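You operate a simulated robot arm through the tools that you are given. There is no shell and no other tool. Be economical: measure what you need, move in short steps, check, and stop when the job is done.

You are at the controls of a simulated robot arm. One attempt, no reset.

## Task
Take the small wooden block and put it on the third shelf from the top of the film rack. Put the teal coupling on the top of the bench by the tall stack away on the top of the wooden bench. Put the blue sensor from the top of the bench by the tall stack on the bottom shelf of the roller rack. Put the black sensor from the top of the bench by the tall stack on the third shelf from the top of the film rack and the yellow sensor on the top of the load on the turntable. Take the little white sack and leave it on the top of the load on the turntable. Put one of the chain pieces from the top of the bench by the tall stack on the top shelf of the roller rack. The order is free. Set down upright: blue sensor, sensor.

The check looks at the end state, three seconds after you hand in, the way a careful person would. Anything else that was tipped, shoved, dropped, spilled or broken makes it a failure.

## Robot
A 7-joint arm with a fingered hand on a trunk, on a base that drives. Base frame: it is fixed to the floor where the robot stands at the start and does not move with it; the origin is under the middle of the robot, x ahead of it, y to its left, z up. Units: m, rad, N and s.
With the tool pointing down near the work surface it reaches from about 0.3 to 0.68 m from the robot's upright axis, wherever it stands. Its first joint turns from -1.204 to 3.002 rad. Places, roughly: blue sensor [-0.25, 1.75, 0.75]; bottom shelf of the roller rack (72x24 cm) [0.46, -0.08, 0.24]; chain piece [-0.5, 2, 0.75]; little white sack [-0.25, 2.25, 0.75]; sensor [-0.5, 2, 0.75]; small wooden block (8x3x4 cm) [0.5, 0.1, 1.2]; teal coupling (3x4x4 cm) [-0.3, 1.7, 0.8]; third shelf of the film rack [1.1, 4.7, 0.9]; top of the load on the turntable [1.2, 2.1, 0.8]; top of the wooden bench [-6.5, 2.7, 0.8]; top shelf of the roller rack (100x15 cm) [0.54, -0.08, 1.16]. Payload 3.2 kg.
The TCP is the grasp point between the finger pads, 0.026 m short of the fingertips. In the tool frame z runs along the fingers and y along their closing line. Largest opening 0.088 m; the body of the gripper starts 0.03 m behind the TCP. The gripper is a hand of 5 fingers: y runs from the thumb to the fingers, the wrist lies at [-0.016, -0.108, -0.172] in the tool frame, and closing takes about 1.5 s.
Orientation is that of the tool frame in the base frame, as [roll, pitch, yaw] about the fixed x, y, z axes, in that order (R = Rz(yaw) Ry(pitch) Rx(roll)). With the fingers straight down and the wrist toward the robot, the tool's x, y and z point along [0, 1, 0], [1, 0, 0] and [0, 0, -1] of the base frame.

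## Interface
- The arm moves only by the tool jog_arm. Its arguments are lists of equal length, an entry for each row: "claw": the opening, from 0 (shut) to 1 (fully open); "offset": the shift along the base's x, y, z in units of 200 mm (1.0 is 200 mm), a list of three; "turn": the turn, a rotation vector about the base's x, y, z in units of 180 degrees (1.0 is 180 degrees), a list of three. In form: {"claw": [claw, ...], "offset": [[tx, ty, tz], ...], "turn": [[rx, ry, rz], ...]}. A call has 1 to 8 rows; each row is the pose to reach, as a shift and turn from the pose commanded when the call began. A call with a number of a shift or a turn outside -1 to 1 is refused whole. Each row takes 0.2 s and may step no farther than 0.05 m and 0.15 rad from the row before; otherwise, or with a gripper value out of range, the whole call is refused. Where a pose cannot be reached the arm comes as near as it can. A force on the tool above 40 N (or 10 N above the force at the start of the call, whichever is more), or a blocked arm, ends the call early, and 0.2 s more pass. Each finger travels about 0.072 m/s and halts on what it meets, pressing with about 31 N; the grip force reading is that of the motor and also rises with nothing between the fingers. The clock runs only during rows and for 0.2 s after the last one: add rows that repeat a pose to give the fingers time. It gives the time, the measured TCP pose, the force on the tool (base axes), the opening and the grip force at its end, in the units of the frame above (readings bear some noise), with the torque about the TCP (base axes, N m) and any sound that the robot's microphone picked up.
- Cameras (640 x 400 px; columns grow to the right, rows downward): "scene" is now at [0.129, 0.0231, 1.4543]; the picture's right is [0.26, -0.97, 0.00], its down [-0.67, -0.18, -0.72] and it looks along [0.69, 0.18, -0.70] (base axes); focal length 214 px, centre (320, 200). "wrist" rides on the gripper at [0.067, -0.097, -0.117] in the tool frame; the picture's right is [-0.71, 0.33, -0.62], its down [-0.65, -0.65, 0.39] and it looks along [-0.28, 0.68, 0.68] (tool axes); focal length 234 px, centre (320, 200). There is no depth. A picture from a camera that has moved, and an enlarged one, comes with that camera's place and axes in the base frame and with its lens.
- snapshot(camera): a new picture of that camera. No time passes.
- raise_lower(by): slides the trunk up (or, below 0, down) by that many m; the arm and the scene camera ride with it, the base frame stays. It gives what a move gives, with no picture.
- roll_base(legs): drives the robot by 1 to 6 legs, each [ahead, left, turn to the left] in m, m and rad, along the robot's own axes; the way and the turn of a leg run together, so that a leg with both is an arc; at most 1.5 m and 3.142 rad a leg. The arm and the cameras ride along, it lands a little off, and it stops where it bumps. It gives what a move gives.
- grasp_type(shape): the hand has 5 fingers and takes this shape, open, in about a second: jaw (thumb against the fingers, like two jaws); tri (thumb and two fingers); tip (a fingertip pinch); poke (one finger out to press); point (the index stretched); flat (the hand flat); cup (the hand cupped); fist (a fist). The gripper value then closes the fingers along that shape, each until it touches; the sizes above hold for jaw. It gives what a move gives, with no picture.
- pan_tilt(pan, tilt): turns the head with the scene camera to pan (to the left, within 1.501 rad either way) and tilt (down, from -0.506 to 1.204), counted from straight ahead of the robot. It gives what a move gives.
- enlarge(camera, box): a new picture of the part [left, top, right, bottom] of that camera's present view, enlarged. No time passes.
- job_done(): hands the job in; it is judged then, once.

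Go step by step. Nothing tells you exact positions but the pictures and the camera data: compare them with the known pose of the tool, close in by small moves and look again before you grip or let go. The budget is 207 turns and 200 pictures, counting those below and the enlarged ones. Unless the task says otherwise, let go and move clear before handing in, and close with one line.

The tools are called after "Request:" as name(argument=value, ...) on one line, values as JSON. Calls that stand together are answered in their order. jog_arm: Moves the arm, as the interface text tells. Its arguments: {"type":"object","properties":{"claw":{"type":"array","items":{"type":"number"}},"offset":{"type":"array","items":{"type":"array","items":{"type":"number"}}},"turn":{"type":"array","items":{"type":"array","items":{"type":"number"}}}},"required":["claw","offset","turn"]} The other tools are called the same way: raise_lower (by) slides the trunk up or down; grasp_type (shape) gives the hand a shape; roll_base (legs) drives the base; pan_tilt (pan, tilt) turns the head that bears the scene camera; snapshot (camera) takes a picture; enlarge (camera, box) takes an enlarged picture of a part of a camera's view; job_done () hands the job in.

At the start:

```text
t: 0.0
eef_pos: [0.4387, -0.1071, 1.3499]
ee_rot: [-3.141, 0.0, 1.574]
force: [-0.9, 0.2, -0.1]
ft_torque: [-0.03, 0.04, -0.02]
width: 0.0876
grasp_force: 0.1
shape: jaw
trunk travel left (down, up): [-0.775, 0.065]
robot x, y, heading: [0.0027, -0.0, -0.002]
head pan, tilt: [0.26, 0.77]
```

scene: 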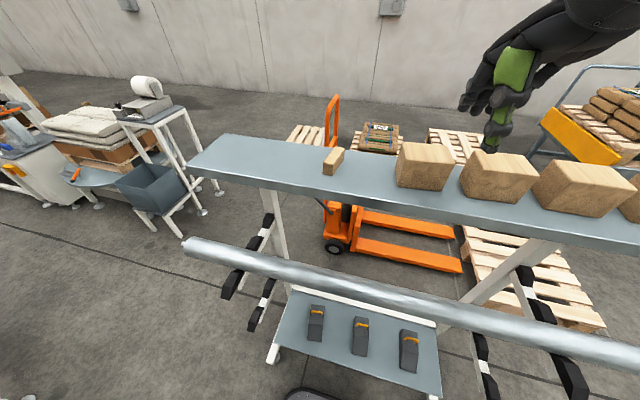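
wrist: 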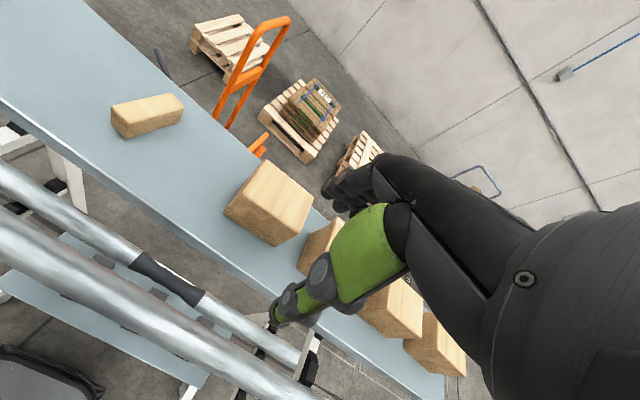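

I see the small wooden block on the roller rack's top shelf, near (0.52, 0.10, 1.18). I'll look closer at it and look around to the left.

Request:
enlarge(camera="scene", box=[260, 120, 420, 220])

Request:
enlarge(camera="scene", box=[0, 50, 240, 200])

Request:
pan_tilt(pan=1.5, tilt=0.45)

```text
4.00 times, centred on (340, 170) of scene
camera zoom: at [0.129, 0.0231, 1.4543], right [0.26, -0.97, 0.0], down [-0.67, -0.18, -0.72], along [0.69, 0.18, -0.7], focal length 858 px, centre (240, 320)
```

zoom: 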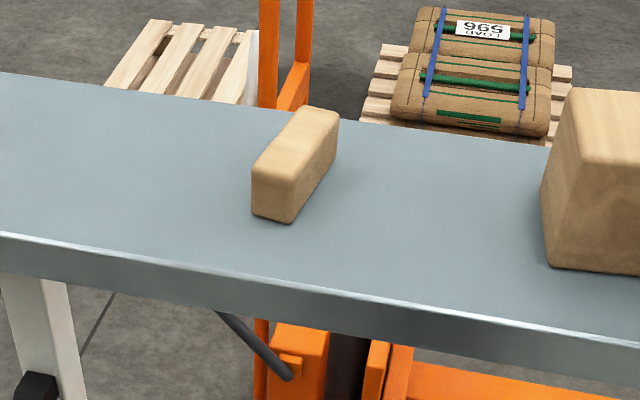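

```text
2.67 times, centred on (120, 125) of scene
camera zoom: at [0.129, 0.0231, 1.4543], right [0.26, -0.97, 0.0], down [-0.67, -0.18, -0.72], along [0.69, 0.18, -0.7], focal length 572 px, centre (853, 400)
```

zoom: 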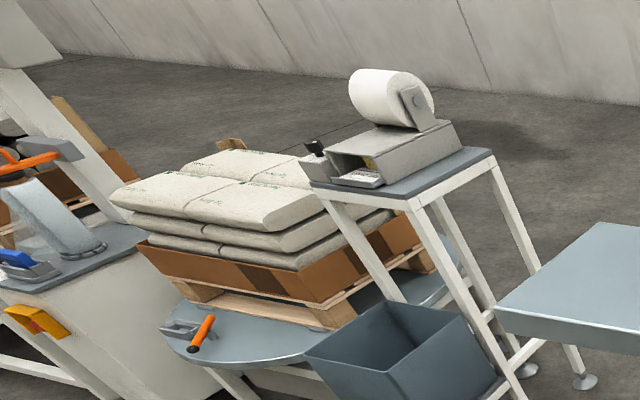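

```text
t: 1.4
eef_pos: [0.4396, -0.1079, 1.3486]
ee_rot: [-3.14, 0.001, 1.573]
force: [-0.3, 0.2, 0.8]
ft_torque: [-0.04, -0.02, -0.01]
width: 0.0879
grasp_force: 0.0
shape: jaw
trunk travel left (down, up): [-0.775, 0.065]
robot x, y, heading: [0.0013, 0.0013, -0.002]
head pan, tilt: [1.499, 0.45]
```

Request:
snapshot(camera="scene")

Request:
enlarge(camera="scene", box=[200, 100, 520, 300])

```text
195 pictures are left
camera scene: at [0.0564, 0.0937, 1.4822], right [1.0, -0.07, 0.0], down [-0.03, -0.43, -0.9], along [0.07, 0.9, -0.44], focal length 214 px, centre (320, 200)
```

scene: 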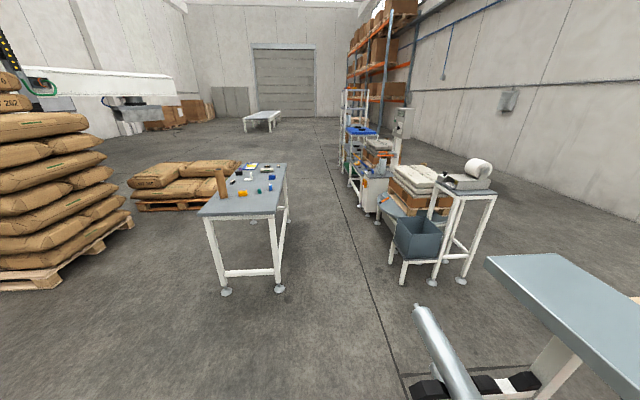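

```text
2.00 times, centred on (360, 200) of scene
camera zoom: at [0.0564, 0.0937, 1.4822], right [1.0, -0.07, 0.0], down [-0.03, -0.43, -0.9], along [0.07, 0.9, -0.44], focal length 429 px, centre (240, 200)
```

zoom: 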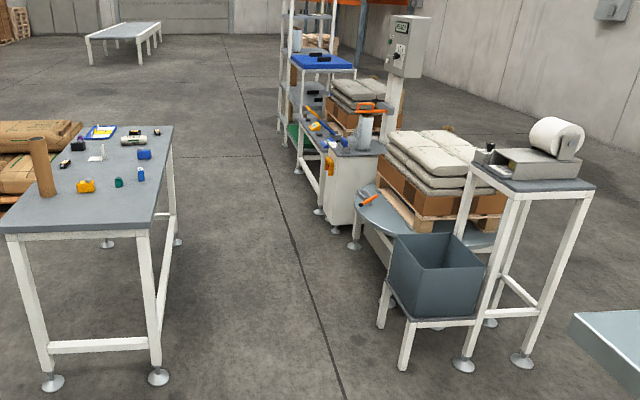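

Request:
enlarge(camera="scene", box=[320, 70, 448, 220])

Request:
enlarge(camera="scene", box=[190, 150, 300, 220])

```text
2.67 times, centred on (384, 145) of scene
camera zoom: at [0.0564, 0.0937, 1.4822], right [1.0, -0.07, 0.0], down [-0.03, -0.43, -0.9], along [0.07, 0.9, -0.44], focal length 572 px, centre (149, 347)
```

zoom: 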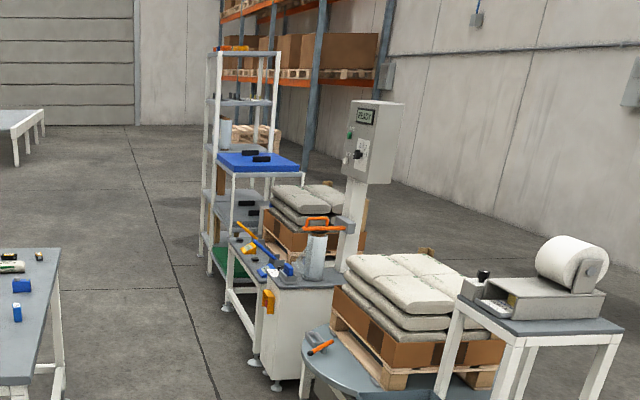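

```text
5.71 times, centred on (245, 185) of scene
camera zoom: at [0.0564, 0.0937, 1.4822], right [1.0, -0.07, 0.0], down [-0.03, -0.43, -0.9], along [0.07, 0.9, -0.44], focal length 1226 px, centre (749, 286)
```

zoom: 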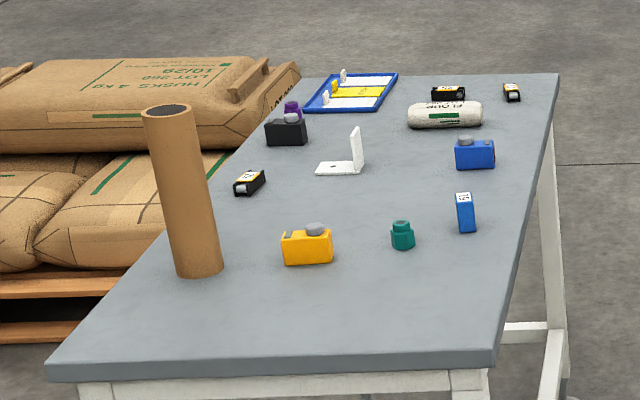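

The bench with all the small parts is at around x −0.5, y 2. First the block: I turn the hand so it closes across the block and move above it.

Request:
jog_arm(claw=[1, 1, 1, 1, 1, 1, 1, 1], offset=[[0.0, 0.1, 0], [0.0, 0.22, 0], [0.0, 0.34, 0], [0.0, 0.46, 0], [0.0, 0.58, 0], [0.0, 0.7, 0], [0.0, 0.82, 0], [0.0, 0.9, 0]], turn=[[0, 0, 0.047], [0, 0, 0.094], [0, 0, 0.141], [0, 0, 0.188], [0, 0, 0.235], [0, 0, 0.282], [0, 0, 0.329], [0, 0, 0.376]])

Request:
pan_tilt(pan=0.15, tilt=0.75)

Request:
snapshot(camera="scene")

Request:
snapshot(camera="wrist")

```text
t: 3.2
eef_pos: [0.4409, 0.0734, 1.3486]
ee_rot: [-3.14, 0.0, 2.756]
force: [-0.5, 0.0, -0.2]
ft_torque: [-0.02, 0.01, 0.01]
width: 0.088
grasp_force: 0.0
shape: jaw
trunk travel left (down, up): [-0.775, 0.065]
robot x, y, heading: [-0.0026, 0.0025, 0.001]
head pan, tilt: [1.499, 0.45]
```

```text
t: 4.7
eef_pos: [0.4395, 0.0717, 1.3492]
ee_rot: [3.141, 0.0, 2.753]
force: [0.2, 0.6, 0.6]
ft_torque: [0.05, 0.02, -0.04]
width: 0.0877
grasp_force: 0.0
shape: jaw
trunk travel left (down, up): [-0.775, 0.065]
robot x, y, heading: [0.0023, 0.0008, -0.001]
head pan, tilt: [0.15, 0.75]
```

```text
191 pictures are left
camera scene: at [0.1317, 0.0146, 1.4558], right [0.15, -0.99, 0.0], down [-0.67, -0.1, -0.73], along [0.72, 0.11, -0.68], focal length 214 px, centre (320, 200)
```

scene: 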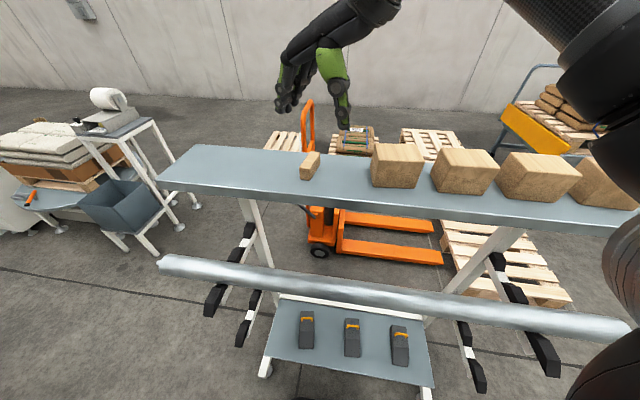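

```text
190 pictures are left
camera wrist: at [0.3402, 0.0079, 1.4657], right [0.78, 0.04, 0.62], down [0.35, -0.85, -0.39], along [0.52, 0.52, -0.68], focal length 234 px, centre (320, 200)
```

wrist: 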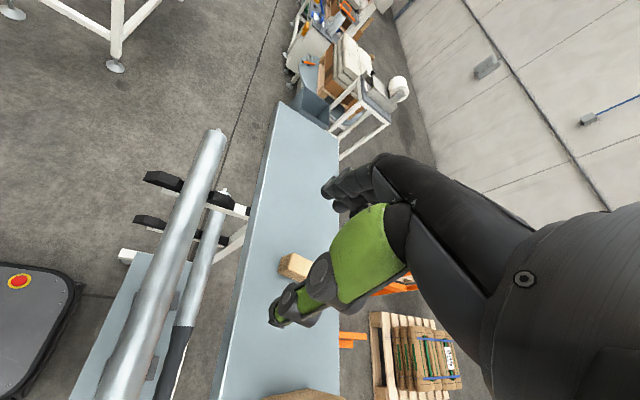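

Request:
jog_arm(claw=[1, 1], offset=[[0.0, 0.06, 0], [0.0, 0.12, 0]], turn=[[0, 0, 0.04], [0, 0, 0.08]])

Request:
jog_arm(claw=[1, 1, 1, 1, 1, 1], offset=[[0, 0, 0], [0, 0, 0], [0, 0, 0], [0, 0, 0], [0, 0, 0], [0, 0, 0]], turn=[[-0.006, -0.042, 0], [-0.012, -0.084, 0], [-0.018, -0.126, 0], [-0.024, -0.168, 0], [-0.03, -0.21, 0], [-0.036, -0.25, 0]])

Request:
enlarge(camera="scene", box=[220, 40, 420, 200])

Request:
snapshot(camera="wrist")

```text
t: 5.3
eef_pos: [0.4404, 0.0983, 1.3481]
ee_rot: [-3.141, 0.001, 3.004]
force: [1.5, -0.4, 0.0]
ft_torque: [-0.01, -0.01, -0.02]
width: 0.0879
grasp_force: 0.0
shape: jaw
trunk travel left (down, up): [-0.775, 0.065]
robot x, y, heading: [-0.0006, 0.0005, 0.001]
head pan, tilt: [0.15, 0.75]
```

```text
t: 6.7
eef_pos: [0.4401, 0.0959, 1.3487]
ee_rot: [-3.139, 0.796, 3.004]
force: [0.5, -0.3, -0.2]
ft_torque: [0.02, 0.0, 0.03]
width: 0.088
grasp_force: 0.0
shape: jaw
trunk travel left (down, up): [-0.775, 0.065]
robot x, y, heading: [0.0004, -0.0002, -0.002]
head pan, tilt: [0.15, 0.75]
```

```text
2.50 times, centred on (320, 120) of scene
camera zoom: at [0.1314, 0.0138, 1.4559], right [0.15, -0.99, 0.0], down [-0.67, -0.1, -0.73], along [0.72, 0.11, -0.68], focal length 536 px, centre (320, 400)
```

zoom: 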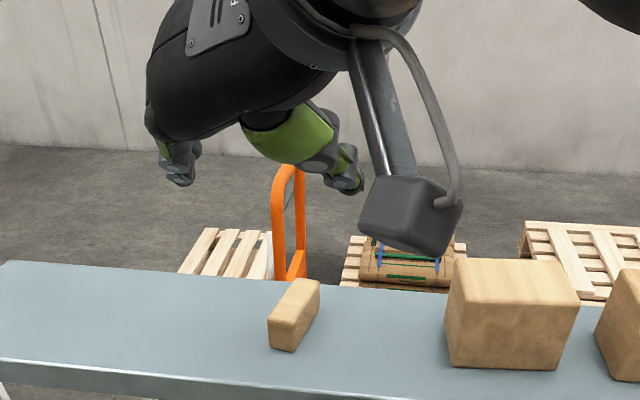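

```text
188 pictures are left
camera wrist: at [0.296, 0.0183, 1.3836], right [0.1, 0.33, 0.94], down [0.63, -0.75, 0.19], along [0.77, 0.58, -0.28], focal length 234 px, centre (320, 200)
```

wrist: 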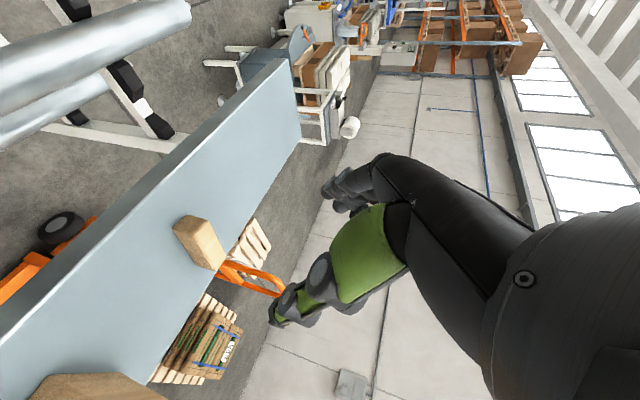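

Request:
jog_arm(claw=[1, 1, 1, 1], offset=[[0.11, 0, -0.15], [0.21, 0, -0.3], [0.32, 0, -0.4], [0.42, 0, -0.5]], turn=[[0, 0, 0], [0, 0, 0], [0, 0, 0], [0, 0, 0]])

Request:
snapshot(camera="scene")

Request:
snapshot(camera="wrist")

```text
t: 7.7
eef_pos: [0.5248, 0.0973, 1.248]
ee_rot: [-3.133, 0.791, 3.008]
force: [0.5, -0.5, 0.2]
ft_torque: [-0.01, -0.03, -0.04]
width: 0.0879
grasp_force: 0.1
shape: jaw
trunk travel left (down, up): [-0.775, 0.065]
robot x, y, heading: [-0.003, -0.0002, 0.001]
head pan, tilt: [0.15, 0.75]
```

```text
187 pictures are left
camera scene: at [0.1333, 0.0145, 1.4557], right [0.15, -0.99, 0.0], down [-0.68, -0.1, -0.73], along [0.72, 0.11, -0.68], focal length 214 px, centre (320, 200)
```

scene: 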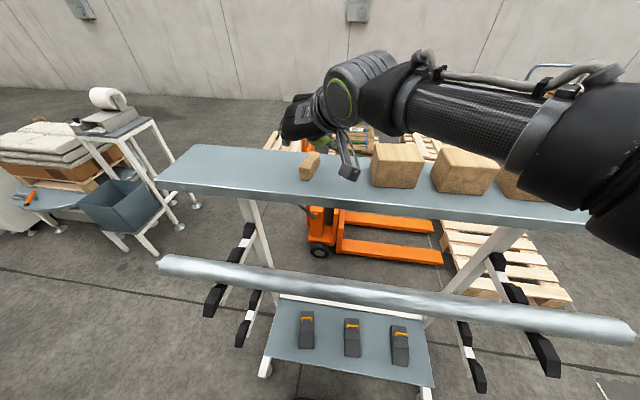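

```text
186 pictures are left
camera wrist: at [0.3818, 0.0187, 1.2827], right [0.1, 0.33, 0.94], down [0.64, -0.75, 0.19], along [0.77, 0.58, -0.28], focal length 234 px, centre (320, 200)
```

wrist: 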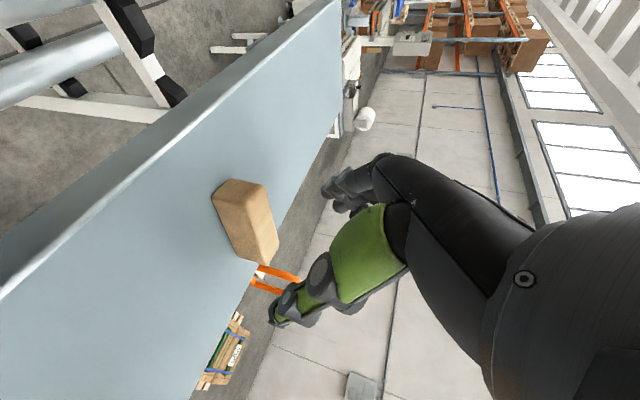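

Block agrees with my estimate; I descend on it.

Request:
jog_arm(claw=[1, 1, 1], offset=[[0, 0, -0.1], [0, 0, -0.2], [0, 0, -0.29]], turn=[[0, 0, 0], [0, 0, 0], [0, 0, 0]])

Request:
snapshot(camera="wrist")

Request:
snapshot(camera="scene")

```text
t: 8.5
eef_pos: [0.5231, 0.0962, 1.1902]
ee_rot: [-3.135, 0.792, 3.007]
force: [-0.7, -0.5, 0.3]
ft_torque: [0.01, 0.01, 0.01]
width: 0.0877
grasp_force: 0.0
shape: jaw
trunk travel left (down, up): [-0.775, 0.065]
robot x, y, heading: [-0.0045, -0.0026, -0.0]
head pan, tilt: [0.15, 0.75]
```

```text
185 pictures are left
camera wrist: at [0.3798, 0.0186, 1.2257], right [0.1, 0.33, 0.94], down [0.64, -0.75, 0.19], along [0.77, 0.58, -0.28], focal length 234 px, centre (320, 200)
```

wrist: 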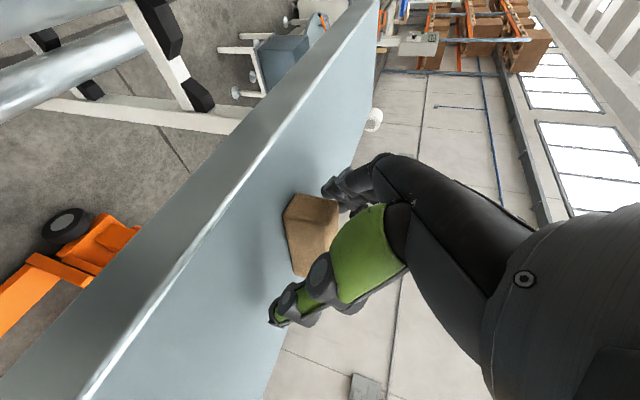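

```text
184 pictures are left
camera scene: at [0.1318, 0.0146, 1.4558], right [0.15, -0.99, 0.0], down [-0.67, -0.1, -0.73], along [0.72, 0.11, -0.68], focal length 214 px, centre (320, 200)
```

scene: 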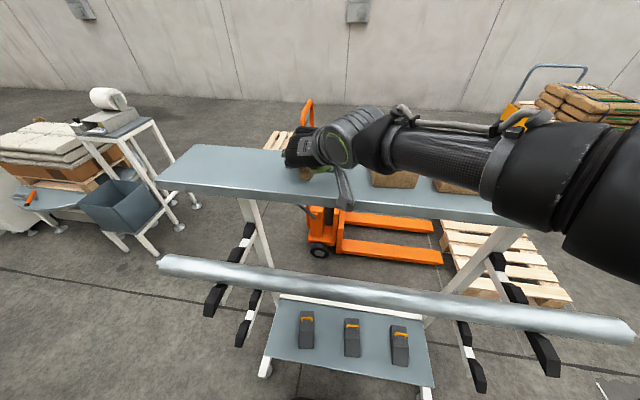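

Request:
jog_arm(claw=[0.6, 0.2, 0, 0, 0, 0, 0, 0], offset=[[0, 0, 0], [0, 0, 0], [0, 0, 0], [0, 0, 0], [0, 0, 0], [0, 0, 0], [0, 0, 0], [0, 0, 0]], turn=[[0, 0, 0], [0, 0, 0], [0, 0, 0], [0, 0, 0], [0, 0, 0], [0, 0, 0], [0, 0, 0], [0, 0, 0]])

Request:
jog_arm(claw=[0, 0, 0, 0, 0], offset=[[0, 0, 0.1], [0, 0, 0.25], [-0.1, 0, 0.4], [-0.2, 0, 0.55], [-0.4, 0, 0.65]], turn=[[0, 0, 0], [0, 0, 0], [0, 0, 0], [0, 0, 0], [0, 0, 0]])

Request:
snapshot(camera="wrist")

Request:
snapshot(camera="scene")

```text
t: 10.3
eef_pos: [0.5235, 0.096, 1.191]
ee_rot: [-3.137, 0.795, 3.006]
force: [0.3, -0.8, 0.7]
ft_torque: [0.0, -0.09, 0.01]
width: 0.0212
grasp_force: 31.1
shape: jaw
trunk travel left (down, up): [-0.775, 0.065]
robot x, y, heading: [0.0038, 0.0012, 0.002]
head pan, tilt: [0.15, 0.75]
```

```text
t: 11.5
eef_pos: [0.4409, 0.0945, 1.3232]
ee_rot: [-3.139, 0.793, 3.004]
force: [-0.3, -0.2, -0.5]
ft_torque: [0.02, -0.02, 0.0]
width: 0.0209
grasp_force: 31.1
shape: jaw
trunk travel left (down, up): [-0.775, 0.065]
robot x, y, heading: [0.0, -0.0017, 0.002]
head pan, tilt: [0.15, 0.75]
```

```text
183 pictures are left
camera wrist: at [0.2981, 0.0168, 1.3565], right [0.1, 0.32, 0.94], down [0.63, -0.75, 0.19], along [0.77, 0.58, -0.28], focal length 234 px, centre (320, 200)
```

wrist: 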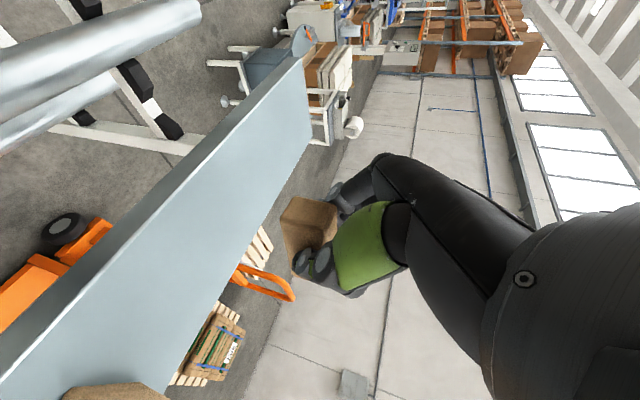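

```text
182 pictures are left
camera scene: at [0.1298, 0.0129, 1.456], right [0.15, -0.99, 0.0], down [-0.67, -0.1, -0.73], along [0.72, 0.11, -0.68], focal length 214 px, centre (320, 200)
```

scene: 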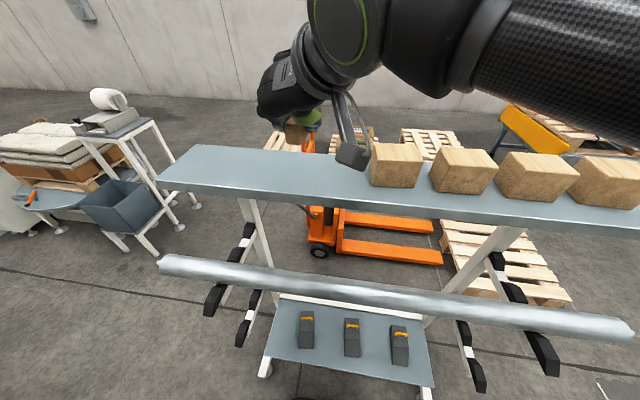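

The block is held. I back off from the rack, turn left and head into the corridor between the bench and the turntable.

Request:
roll_base(legs=[[-0.35, 0, 0], [0, 0, 1.5708], [0.65, 0, 0], [0.2, -0.6, 0]])

Request:
pan_tilt(pan=0, tilt=0.5)

Request:
snapshot(camera="scene")

```text
t: 24.0
eef_pos: [0.1482, 1.2986, 1.3206]
ee_rot: [-3.137, 0.792, -1.711]
force: [0.2, 0.6, 0.3]
ft_torque: [-0.02, 0.01, 0.01]
width: 0.0207
grasp_force: 31.1
shape: jaw
trunk travel left (down, up): [-0.775, 0.065]
robot x, y, heading: [0.2433, 0.857, 1.573]
head pan, tilt: [0.15, 0.75]
```

```text
t: 24.8
eef_pos: [0.149, 1.2992, 1.3209]
ee_rot: [-3.138, 0.792, -1.708]
force: [-0.4, -0.5, 0.2]
ft_torque: [-0.02, 0.03, 0.01]
width: 0.0207
grasp_force: 31.2
shape: jaw
trunk travel left (down, up): [-0.775, 0.065]
robot x, y, heading: [0.249, 0.8541, 1.567]
head pan, tilt: [0.0, 0.499]
```

```text
181 pictures are left
camera scene: at [0.2437, 0.998, 1.4777], right [1.0, 0.0, 0.0], down [0.0, -0.48, -0.88], along [0.0, 0.88, -0.48], focal length 214 px, centre (320, 200)
```

scene: 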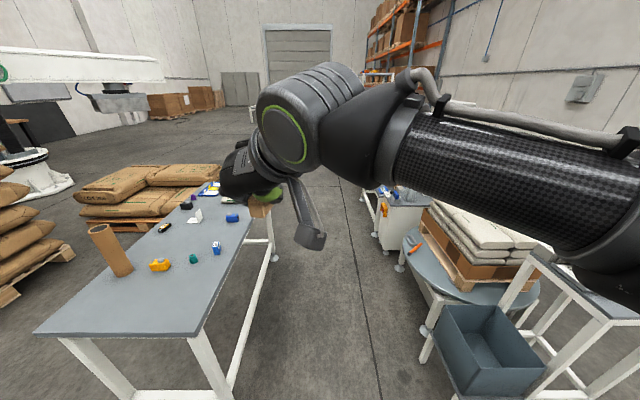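

Request:
roll_base(legs=[[1.4, 0.04, 0], [1.2, 0, 0]])

Request:
pan_tilt(pan=-0.5, tilt=0.4)

Request:
snapshot(camera="scene")

```text
t: 37.4
eef_pos: [0.1105, 3.8963, 1.3216]
ee_rot: [-3.134, 0.793, -1.709]
force: [0.8, -0.3, -1.0]
ft_torque: [-0.04, -0.01, -0.01]
width: 0.0208
grasp_force: 30.9
shape: jaw
trunk travel left (down, up): [-0.775, 0.065]
robot x, y, heading: [0.2078, 3.4525, 1.566]
head pan, tilt: [0.0, 0.499]
```

```text
t: 38.4
eef_pos: [0.1108, 3.8962, 1.3209]
ee_rot: [-3.135, 0.795, -1.707]
force: [-0.1, 0.7, -0.4]
ft_torque: [-0.02, 0.02, 0.06]
width: 0.0205
grasp_force: 31.1
shape: jaw
trunk travel left (down, up): [-0.775, 0.065]
robot x, y, heading: [0.2058, 3.4469, 1.563]
head pan, tilt: [-0.499, 0.4]
```

```text
180 pictures are left
camera scene: at [0.2501, 3.5854, 1.4869], right [0.88, -0.48, 0.0], down [-0.19, -0.34, -0.92], along [0.44, 0.81, -0.39], focal length 214 px, centre (320, 200)
```

scene: 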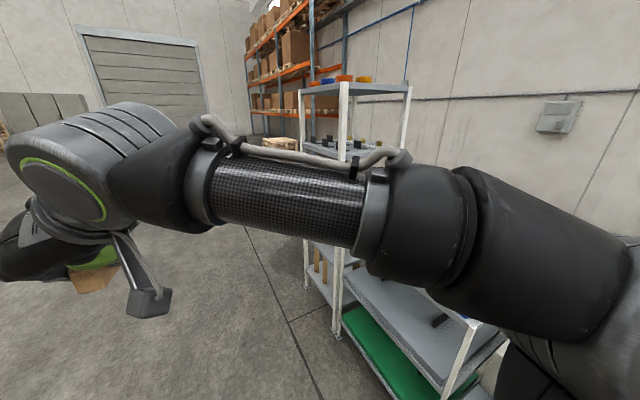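

Request:
roll_base(legs=[[1.22, 0.08, 0], [0, 0, -1.563]])

Request:
pan_tilt(pan=0.2, tilt=0.5)

Request:
snapshot(camera="scene")

Request:
snapshot(camera="wrist")

```text
t: 48.3
eef_pos: [0.5772, 4.7649, 1.3212]
ee_rot: [-3.139, 0.793, 3.012]
force: [-0.3, 0.7, -0.3]
ft_torque: [0.01, 0.01, -0.02]
width: 0.0208
grasp_force: 31.1
shape: jaw
trunk travel left (down, up): [-0.775, 0.065]
robot x, y, heading: [0.1323, 4.6671, 0.008]
head pan, tilt: [-0.499, 0.4]
```

```text
t: 49.4
eef_pos: [0.5784, 4.7646, 1.3205]
ee_rot: [-3.138, 0.792, 3.011]
force: [0.1, 0.3, -0.7]
ft_torque: [0.02, -0.02, 0.01]
width: 0.0206
grasp_force: 31.2
shape: jaw
trunk travel left (down, up): [-0.775, 0.065]
robot x, y, heading: [0.1356, 4.6671, 0.009]
head pan, tilt: [0.201, 0.499]
```

```text
179 pictures are left
camera scene: at [0.2739, 4.6869, 1.4778], right [0.2, -0.98, 0.0], down [-0.47, -0.1, -0.88], along [0.86, 0.18, -0.48], focal length 214 px, centre (320, 200)
```

scene: 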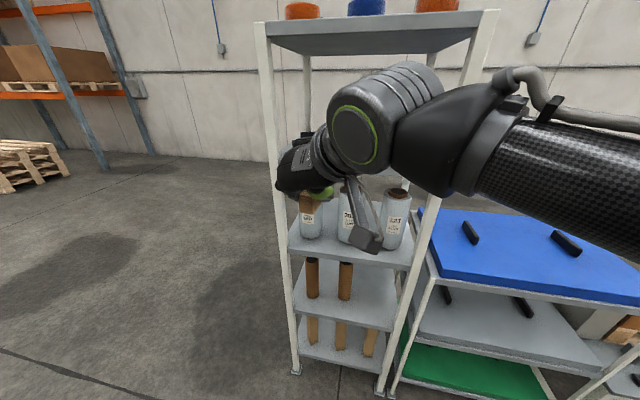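

```text
178 pictures are left
camera wrist: at [0.4353, 4.6859, 1.3555], right [0.1, 0.33, 0.94], down [0.64, -0.74, 0.19], along [0.76, 0.58, -0.28], focal length 234 px, centre (320, 200)
```

wrist: 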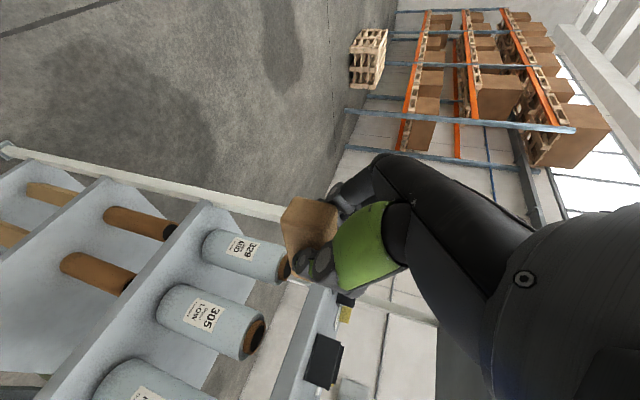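

Request:
enlarge(camera="scene", box=[250, 150, 450, 290])

Request:
enlarge(camera="wrist", box=[60, 180, 340, 400])

```text
2.86 times, centred on (350, 220) of scene
camera zoom: at [0.2739, 4.6869, 1.4778], right [0.2, -0.98, 0.0], down [-0.47, -0.1, -0.88], along [0.86, 0.18, -0.48], focal length 613 px, centre (234, 143)
```

zoom: 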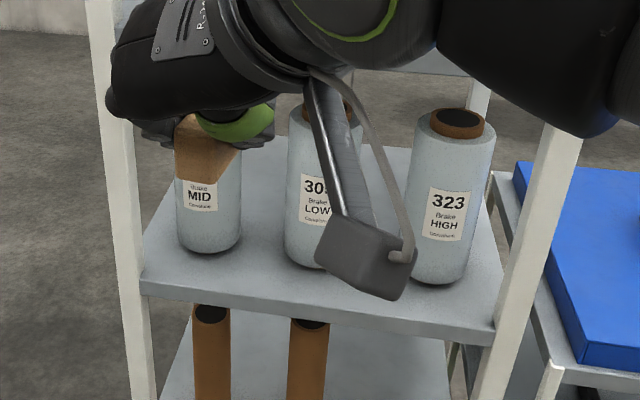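

```text
1.82 times, centred on (200, 290) of wrist
camera zoom: at [0.4353, 4.6859, 1.3555], right [0.1, 0.33, 0.94], down [0.64, -0.74, 0.19], along [0.76, 0.58, -0.28], focal length 426 px, centre (538, 36)
```

zoom: 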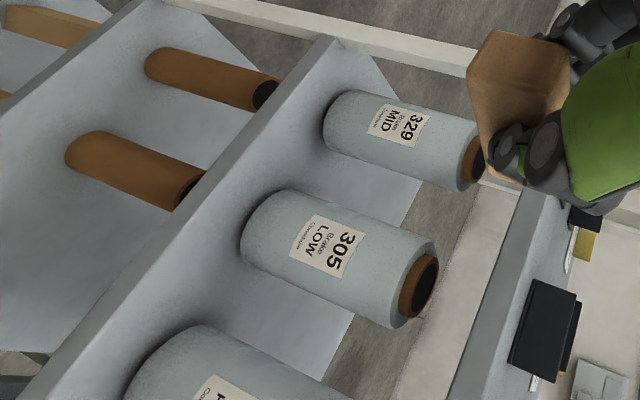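

Request:
roll_base(legs=[[0, 1.0, 0], [1.0, 0, 0], [0, 0, -1.58]])

Request:
pan_tilt(pan=0.1, tilt=0.55)

Request:
snapshot(camera="scene")

Request:
snapshot(camera="wrist")

```text
t: 63.2
eef_pos: [1.2216, 5.2097, 1.3219]
ee_rot: [-3.136, 0.791, 1.407]
force: [-0.4, -0.4, -0.5]
ft_torque: [0.01, -0.02, -0.01]
width: 0.0208
grasp_force: 31.4
shape: jaw
trunk travel left (down, up): [-0.775, 0.065]
robot x, y, heading: [1.1405, 5.6545, -1.596]
head pan, tilt: [0.201, 0.499]
```

```text
t: 63.9
eef_pos: [1.2212, 5.2098, 1.3208]
ee_rot: [-3.137, 0.795, 1.406]
force: [-0.8, -0.2, -0.1]
ft_torque: [0.01, 0.02, 0.0]
width: 0.0207
grasp_force: 31.1
shape: jaw
trunk travel left (down, up): [-0.775, 0.065]
robot x, y, heading: [1.1381, 5.655, -1.601]
head pan, tilt: [0.099, 0.55]
```

```text
175 pictures are left
camera scene: at [1.144, 5.5188, 1.4732], right [-1.0, -0.07, 0.0], down [-0.04, 0.52, -0.85], along [0.06, -0.85, -0.52], focal length 214 px, centre (320, 200)
```

scene: 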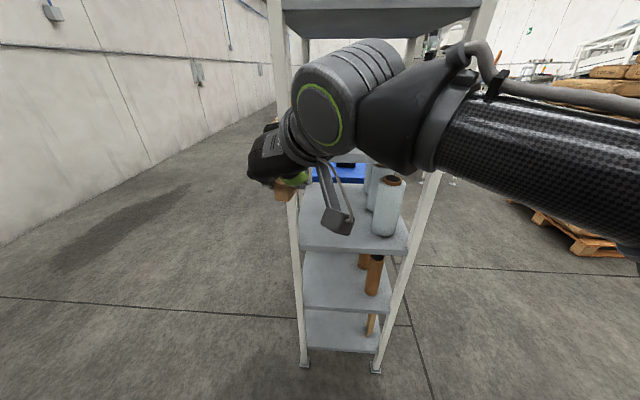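

```text
174 pictures are left
camera wrist: at [1.1471, 5.3553, 1.3556], right [0.32, -0.11, 0.94], down [-0.77, -0.61, 0.19], along [0.55, -0.78, -0.28], focal length 234 px, centre (320, 200)
```

wrist: 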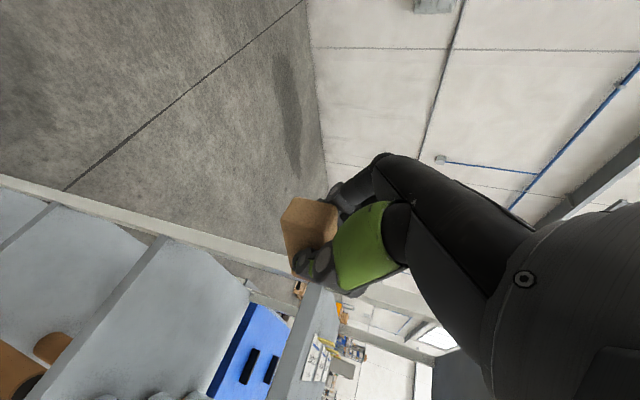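

Request:
raise_lower(by=-0.34)

Request:
roll_base(legs=[[0.15, -0.05, 0]])

Request:
snapshot(camera="scene")

Request:
snapshot(camera="wrist")

```text
t: 67.2
eef_pos: [1.2209, 5.2099, 0.9803]
ee_rot: [-3.137, 0.795, 1.405]
force: [0.1, -0.7, 0.2]
ft_torque: [0.0, -0.02, 0.0]
width: 0.0207
grasp_force: 30.9
shape: jaw
trunk travel left (down, up): [-0.435, 0.405]
robot x, y, heading: [1.1367, 5.6567, -1.602]
head pan, tilt: [0.099, 0.55]
```

```text
t: 68.6
eef_pos: [1.1677, 5.0616, 0.9809]
ee_rot: [-3.135, 0.792, 1.406]
force: [0.6, -0.2, 0.2]
ft_torque: [-0.01, 0.01, 0.05]
width: 0.021
grasp_force: 30.9
shape: jaw
trunk travel left (down, up): [-0.435, 0.405]
robot x, y, heading: [1.0829, 5.5107, -1.605]
head pan, tilt: [0.099, 0.55]
```

```text
173 pictures are left
camera scene: at [1.0891, 5.3707, 1.1331], right [-1.0, -0.07, 0.0], down [-0.04, 0.52, -0.85], along [0.06, -0.85, -0.52], focal length 214 px, centre (320, 200)
```

scene: 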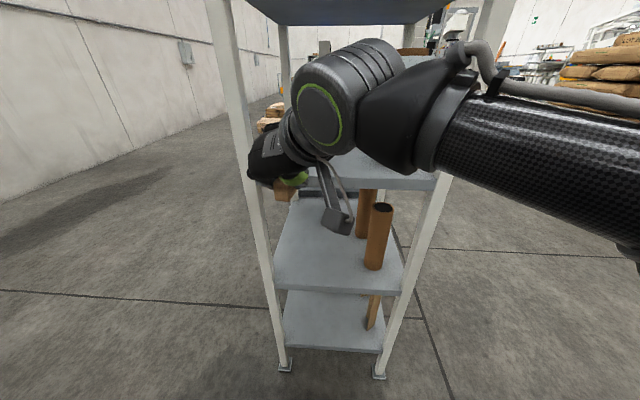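

```text
172 pictures are left
camera wrist: at [1.0923, 5.2073, 1.0154], right [0.32, -0.11, 0.94], down [-0.77, -0.61, 0.19], along [0.56, -0.78, -0.28], focal length 234 px, centre (320, 200)
```

wrist: 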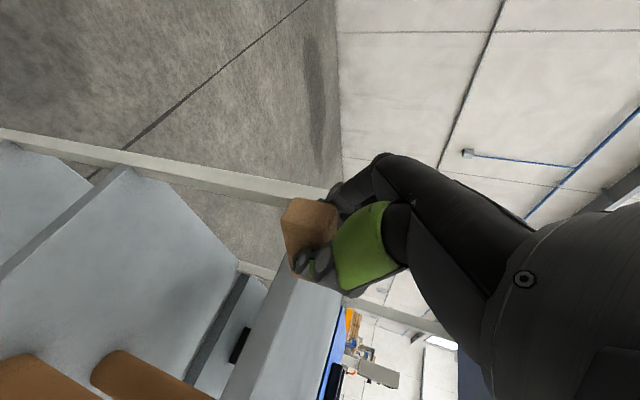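

Request:
enlarge(camera="scene", box=[220, 100, 480, 280])

Request:
enlarge(camera="wrist", box=[160, 180, 400, 400])

```text
2.22 times, centred on (350, 190) of scene
camera zoom: at [1.0891, 5.3707, 1.1331], right [-1.0, -0.07, 0.0], down [-0.04, 0.52, -0.85], along [0.06, -0.85, -0.52], focal length 477 px, centre (253, 222)
```

zoom: 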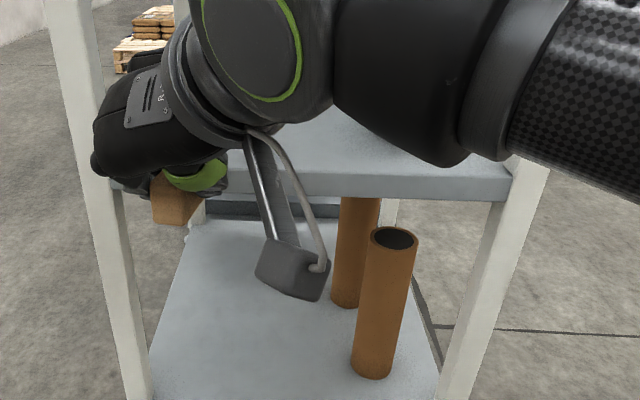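

```text
1.82 times, centred on (280, 290) of wrist
camera zoom: at [1.0923, 5.2073, 1.0154], right [0.32, -0.11, 0.94], down [-0.77, -0.61, 0.19], along [0.56, -0.78, -0.28], focal length 426 px, centre (393, 36)
```

zoom: 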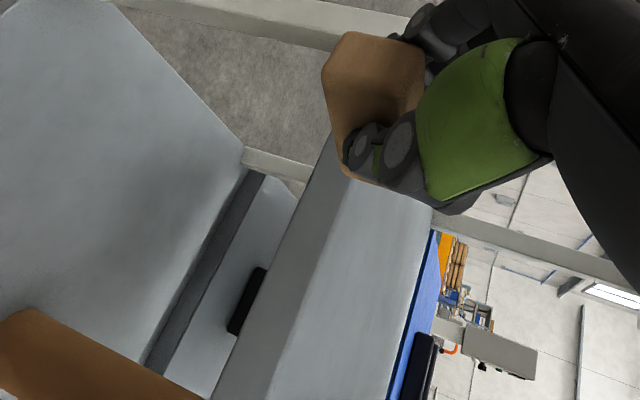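

Request:
jog_arm(claw=[0, 0, 0, 0, 0, 0], offset=[[0, 0, 0.15], [0, 0, 0.3], [0.04, -0.2, 0.3], [0.04, -0.4, 0.3], [0.04, -0.6, 0.3], [0.04, -0.82, 0.3]], turn=[[0, 0, 0], [0, 0, 0], [0, 0, 0], [0, 0, 0], [0, 0, 0], [0, 0, 0]])

Request:
snapshot(camera="scene")

Request:
snapshot(camera="wrist")

```text
t: 70.0
eef_pos: [1.1718, 4.9274, 1.0351]
ee_rot: [-3.134, 0.795, 1.409]
force: [-0.7, -0.3, -0.6]
ft_torque: [0.0, -0.02, 0.05]
width: 0.0209
grasp_force: 30.4
shape: jaw
out of reach, approached as far as the arm can: row 6
trunk travel left (down, up): [-0.435, 0.405]
robot x, y, heading: [1.0899, 5.5106, -1.6]
head pan, tilt: [0.099, 0.55]
```

```text
169 pictures are left
camera scene: at [1.0881, 5.3731, 1.1335], right [-1.0, -0.07, 0.0], down [-0.03, 0.52, -0.85], along [0.06, -0.85, -0.52], focal length 214 px, centre (320, 200)
```

scene: 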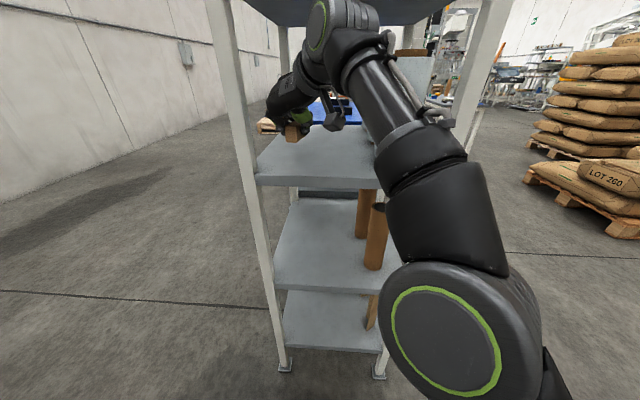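

```text
168 pictures are left
camera wrist: at [1.0975, 5.0722, 1.0704], right [0.32, -0.11, 0.94], down [-0.77, -0.61, 0.19], along [0.56, -0.78, -0.28], focal length 234 px, centre (320, 200)
```

wrist: 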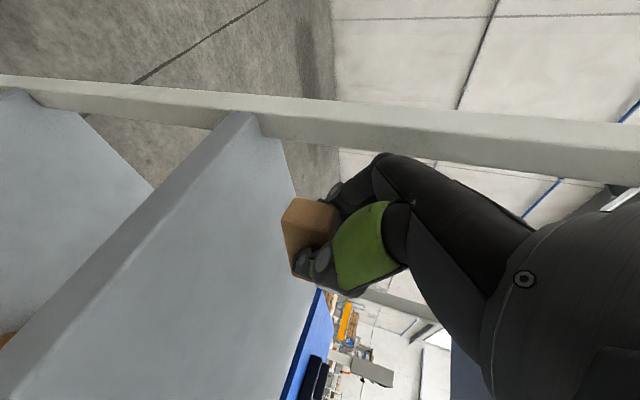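

Request:
roll_base(legs=[[0.04, 0, 0]])

Request:
jog_arm(claw=[0, 0, 0], offset=[[0, 0, -0.1], [0, 0, -0.17], [0, 0, -0.22]], turn=[[0, 0, 0], [0, 0, 0], [0, 0, 0]])

Request:
enlarge(camera="scene", box=[240, 90, 380, 200])

Request:
snapshot(camera="wrist")

```text
t: 70.9
eef_pos: [1.1719, 4.8844, 1.0342]
ee_rot: [-3.135, 0.792, 1.406]
force: [0.0, 0.0, 0.1]
ft_torque: [0.01, 0.02, 0.01]
width: 0.0209
grasp_force: 30.9
shape: jaw
trunk travel left (down, up): [-0.435, 0.405]
robot x, y, heading: [1.0822, 5.4655, -1.602]
head pan, tilt: [0.099, 0.55]
```

```text
t: 71.7
eef_pos: [1.1713, 4.8856, 0.9912]
ee_rot: [-3.137, 0.793, 1.405]
force: [0.1, 0.5, 0.5]
ft_torque: [0.02, 0.03, -0.04]
width: 0.0208
grasp_force: 30.9
shape: jaw
trunk travel left (down, up): [-0.435, 0.405]
robot x, y, heading: [1.0879, 5.4675, -1.601]
head pan, tilt: [0.099, 0.55]
```

```text
3.64 times, centred on (310, 145) of scene
camera zoom: at [1.088, 5.3312, 1.1332], right [-1.0, -0.07, 0.0], down [-0.04, 0.52, -0.85], along [0.06, -0.85, -0.52], focal length 780 px, centre (356, 400)
```

zoom: 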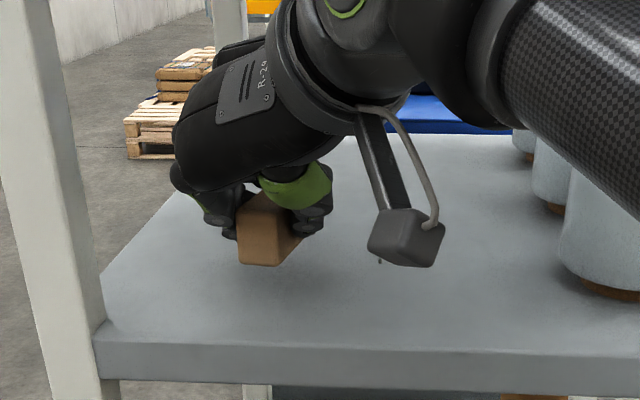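

```text
166 pictures are left
camera wrist: at [1.0969, 5.031, 1.0255], right [0.32, -0.11, 0.94], down [-0.77, -0.61, 0.19], along [0.55, -0.78, -0.28], focal length 234 px, centre (320, 200)
```

wrist: 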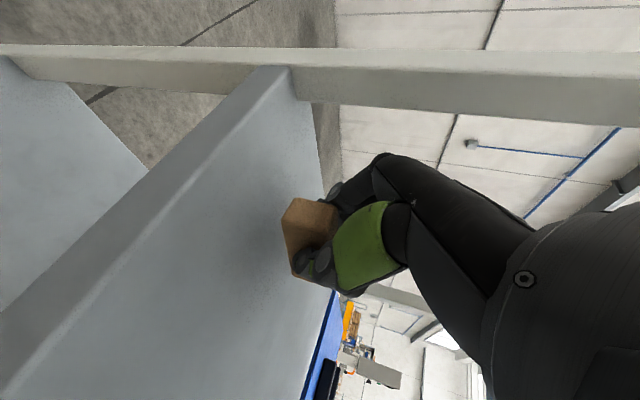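

Request:
jog_arm(claw=[0, 0, 0], offset=[[0, 0, -0.02], [0, 0, -0.04], [0, 0, -0.055]], turn=[[0, 0, 0], [0, 0, 0], [0, 0, 0]])

Request:
enlarge(camera="scene", box=[260, 110, 360, 180])

```text
t: 72.5
eef_pos: [1.1716, 4.8859, 0.9798]
ee_rot: [-3.139, 0.794, 1.404]
force: [0.8, -0.7, -0.5]
ft_torque: [-0.03, 0.0, 0.01]
width: 0.0207
grasp_force: 31.1
shape: jaw
trunk travel left (down, up): [-0.435, 0.405]
robot x, y, heading: [1.0857, 5.468, -1.598]
head pan, tilt: [0.099, 0.55]
```

```text
5.71 times, centred on (310, 145) of scene
camera zoom: at [1.088, 5.3313, 1.1332], right [-1.0, -0.07, 0.0], down [-0.04, 0.52, -0.85], along [0.06, -0.85, -0.52], focal length 1226 px, centre (377, 514)
```

zoom: 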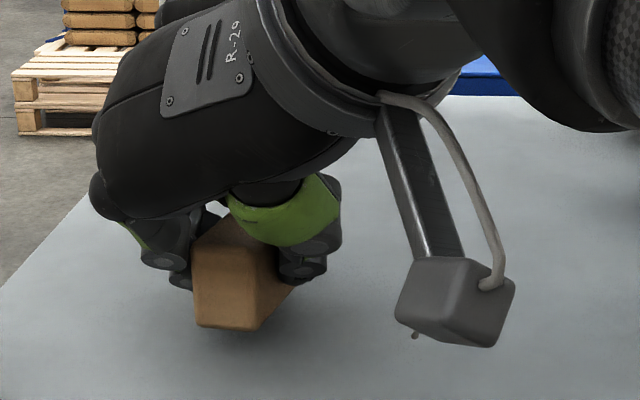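

Request:
jog_arm(claw=[0, 0, 0, 0], offset=[[0, 0, -0.015], [0, 0, -0.03], [0, 0, -0.04], [0, 0, -0.05]], turn=[[0, 0, 0], [0, 0, 0], [0, 0, 0], [0, 0, 0]])

Request:
enlarge(camera="scene", box=[260, 110, 360, 180])

```text
t: 73.5
eef_pos: [1.1722, 4.8849, 0.9723]
ee_rot: [-3.133, 0.796, 1.407]
force: [1.0, -0.3, 2.5]
ft_torque: [-0.15, -0.02, 0.05]
width: 0.0206
grasp_force: 30.9
shape: jaw
trunk travel left (down, up): [-0.435, 0.405]
robot x, y, heading: [1.0819, 5.4664, -1.604]
head pan, tilt: [0.099, 0.55]
```

```text
5.71 times, centred on (310, 145) of scene
camera zoom: at [1.0882, 5.3317, 1.1333], right [-1.0, -0.07, 0.0], down [-0.04, 0.52, -0.85], along [0.06, -0.85, -0.52], focal length 1226 px, centre (377, 514)
```

zoom: 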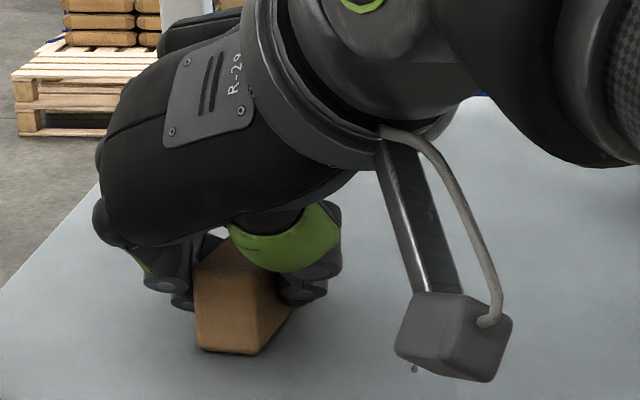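

Contact felt at the shelf. I release and withdraw along the fingers.

Request:
jog_arm(claw=[0.3, 0.5, 0.65, 0.65], offset=[[0, 0, 0], [0, 0, 0], [0, 0, 0], [0, 0, 0]], turn=[[0, 0, 0], [0, 0, 0], [0, 0, 0], [0, 0, 0]])

Request:
jog_arm(claw=[0.65, 0.65, 0.65, 0.65, 0.65, 0.65], offset=[[0, 0.1, 0.1], [0, 0.2, 0.2], [0, 0.35, 0.25], [0, 0.55, 0.25], [0, 0.75, 0.25], [0, 0.9, 0.25]], turn=[[0, 0, 0], [0, 0, 0], [0, 0, 0], [0, 0, 0], [0, 0, 0], [0, 0, 0]])

Request:
snapshot(camera="scene")

Request:
snapshot(camera="wrist")

```text
t: 74.5
eef_pos: [1.1719, 4.8858, 0.9695]
ee_rot: [-3.13, 0.792, 1.41]
force: [0.0, 0.7, -0.4]
ft_torque: [0.03, -0.01, -0.01]
width: 0.0568
grasp_force: 0.0
shape: jaw
trunk travel left (down, up): [-0.435, 0.405]
robot x, y, heading: [1.0832, 5.4666, -1.602]
head pan, tilt: [0.099, 0.55]
```

```text
t: 75.9
eef_pos: [1.1716, 5.065, 1.0197]
ee_rot: [-3.137, 0.795, 1.406]
force: [0.0, 0.7, -0.2]
ft_torque: [0.0, -0.02, -0.05]
width: 0.0567
grasp_force: 0.1
shape: jaw
trunk travel left (down, up): [-0.435, 0.405]
robot x, y, heading: [1.0856, 5.4696, -1.605]
head pan, tilt: [0.099, 0.55]
```

```text
163 pictures are left
camera scene: at [1.0878, 5.3317, 1.1333], right [-1.0, -0.07, 0.0], down [-0.04, 0.52, -0.85], along [0.06, -0.85, -0.52], focal length 214 px, centre (320, 200)
```

scene: 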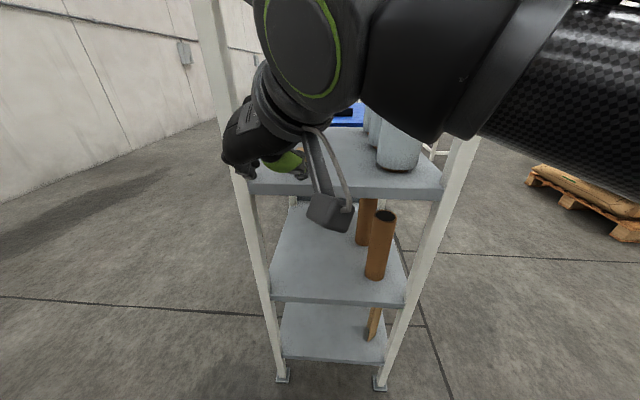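

```text
162 pictures are left
camera wrist: at [1.0972, 5.2108, 1.0545], right [0.32, -0.11, 0.94], down [-0.77, -0.61, 0.19], along [0.55, -0.78, -0.28], focal length 234 px, centre (320, 200)
```

wrist: 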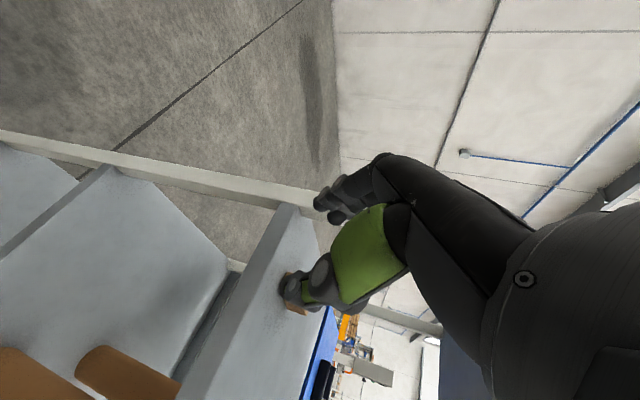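

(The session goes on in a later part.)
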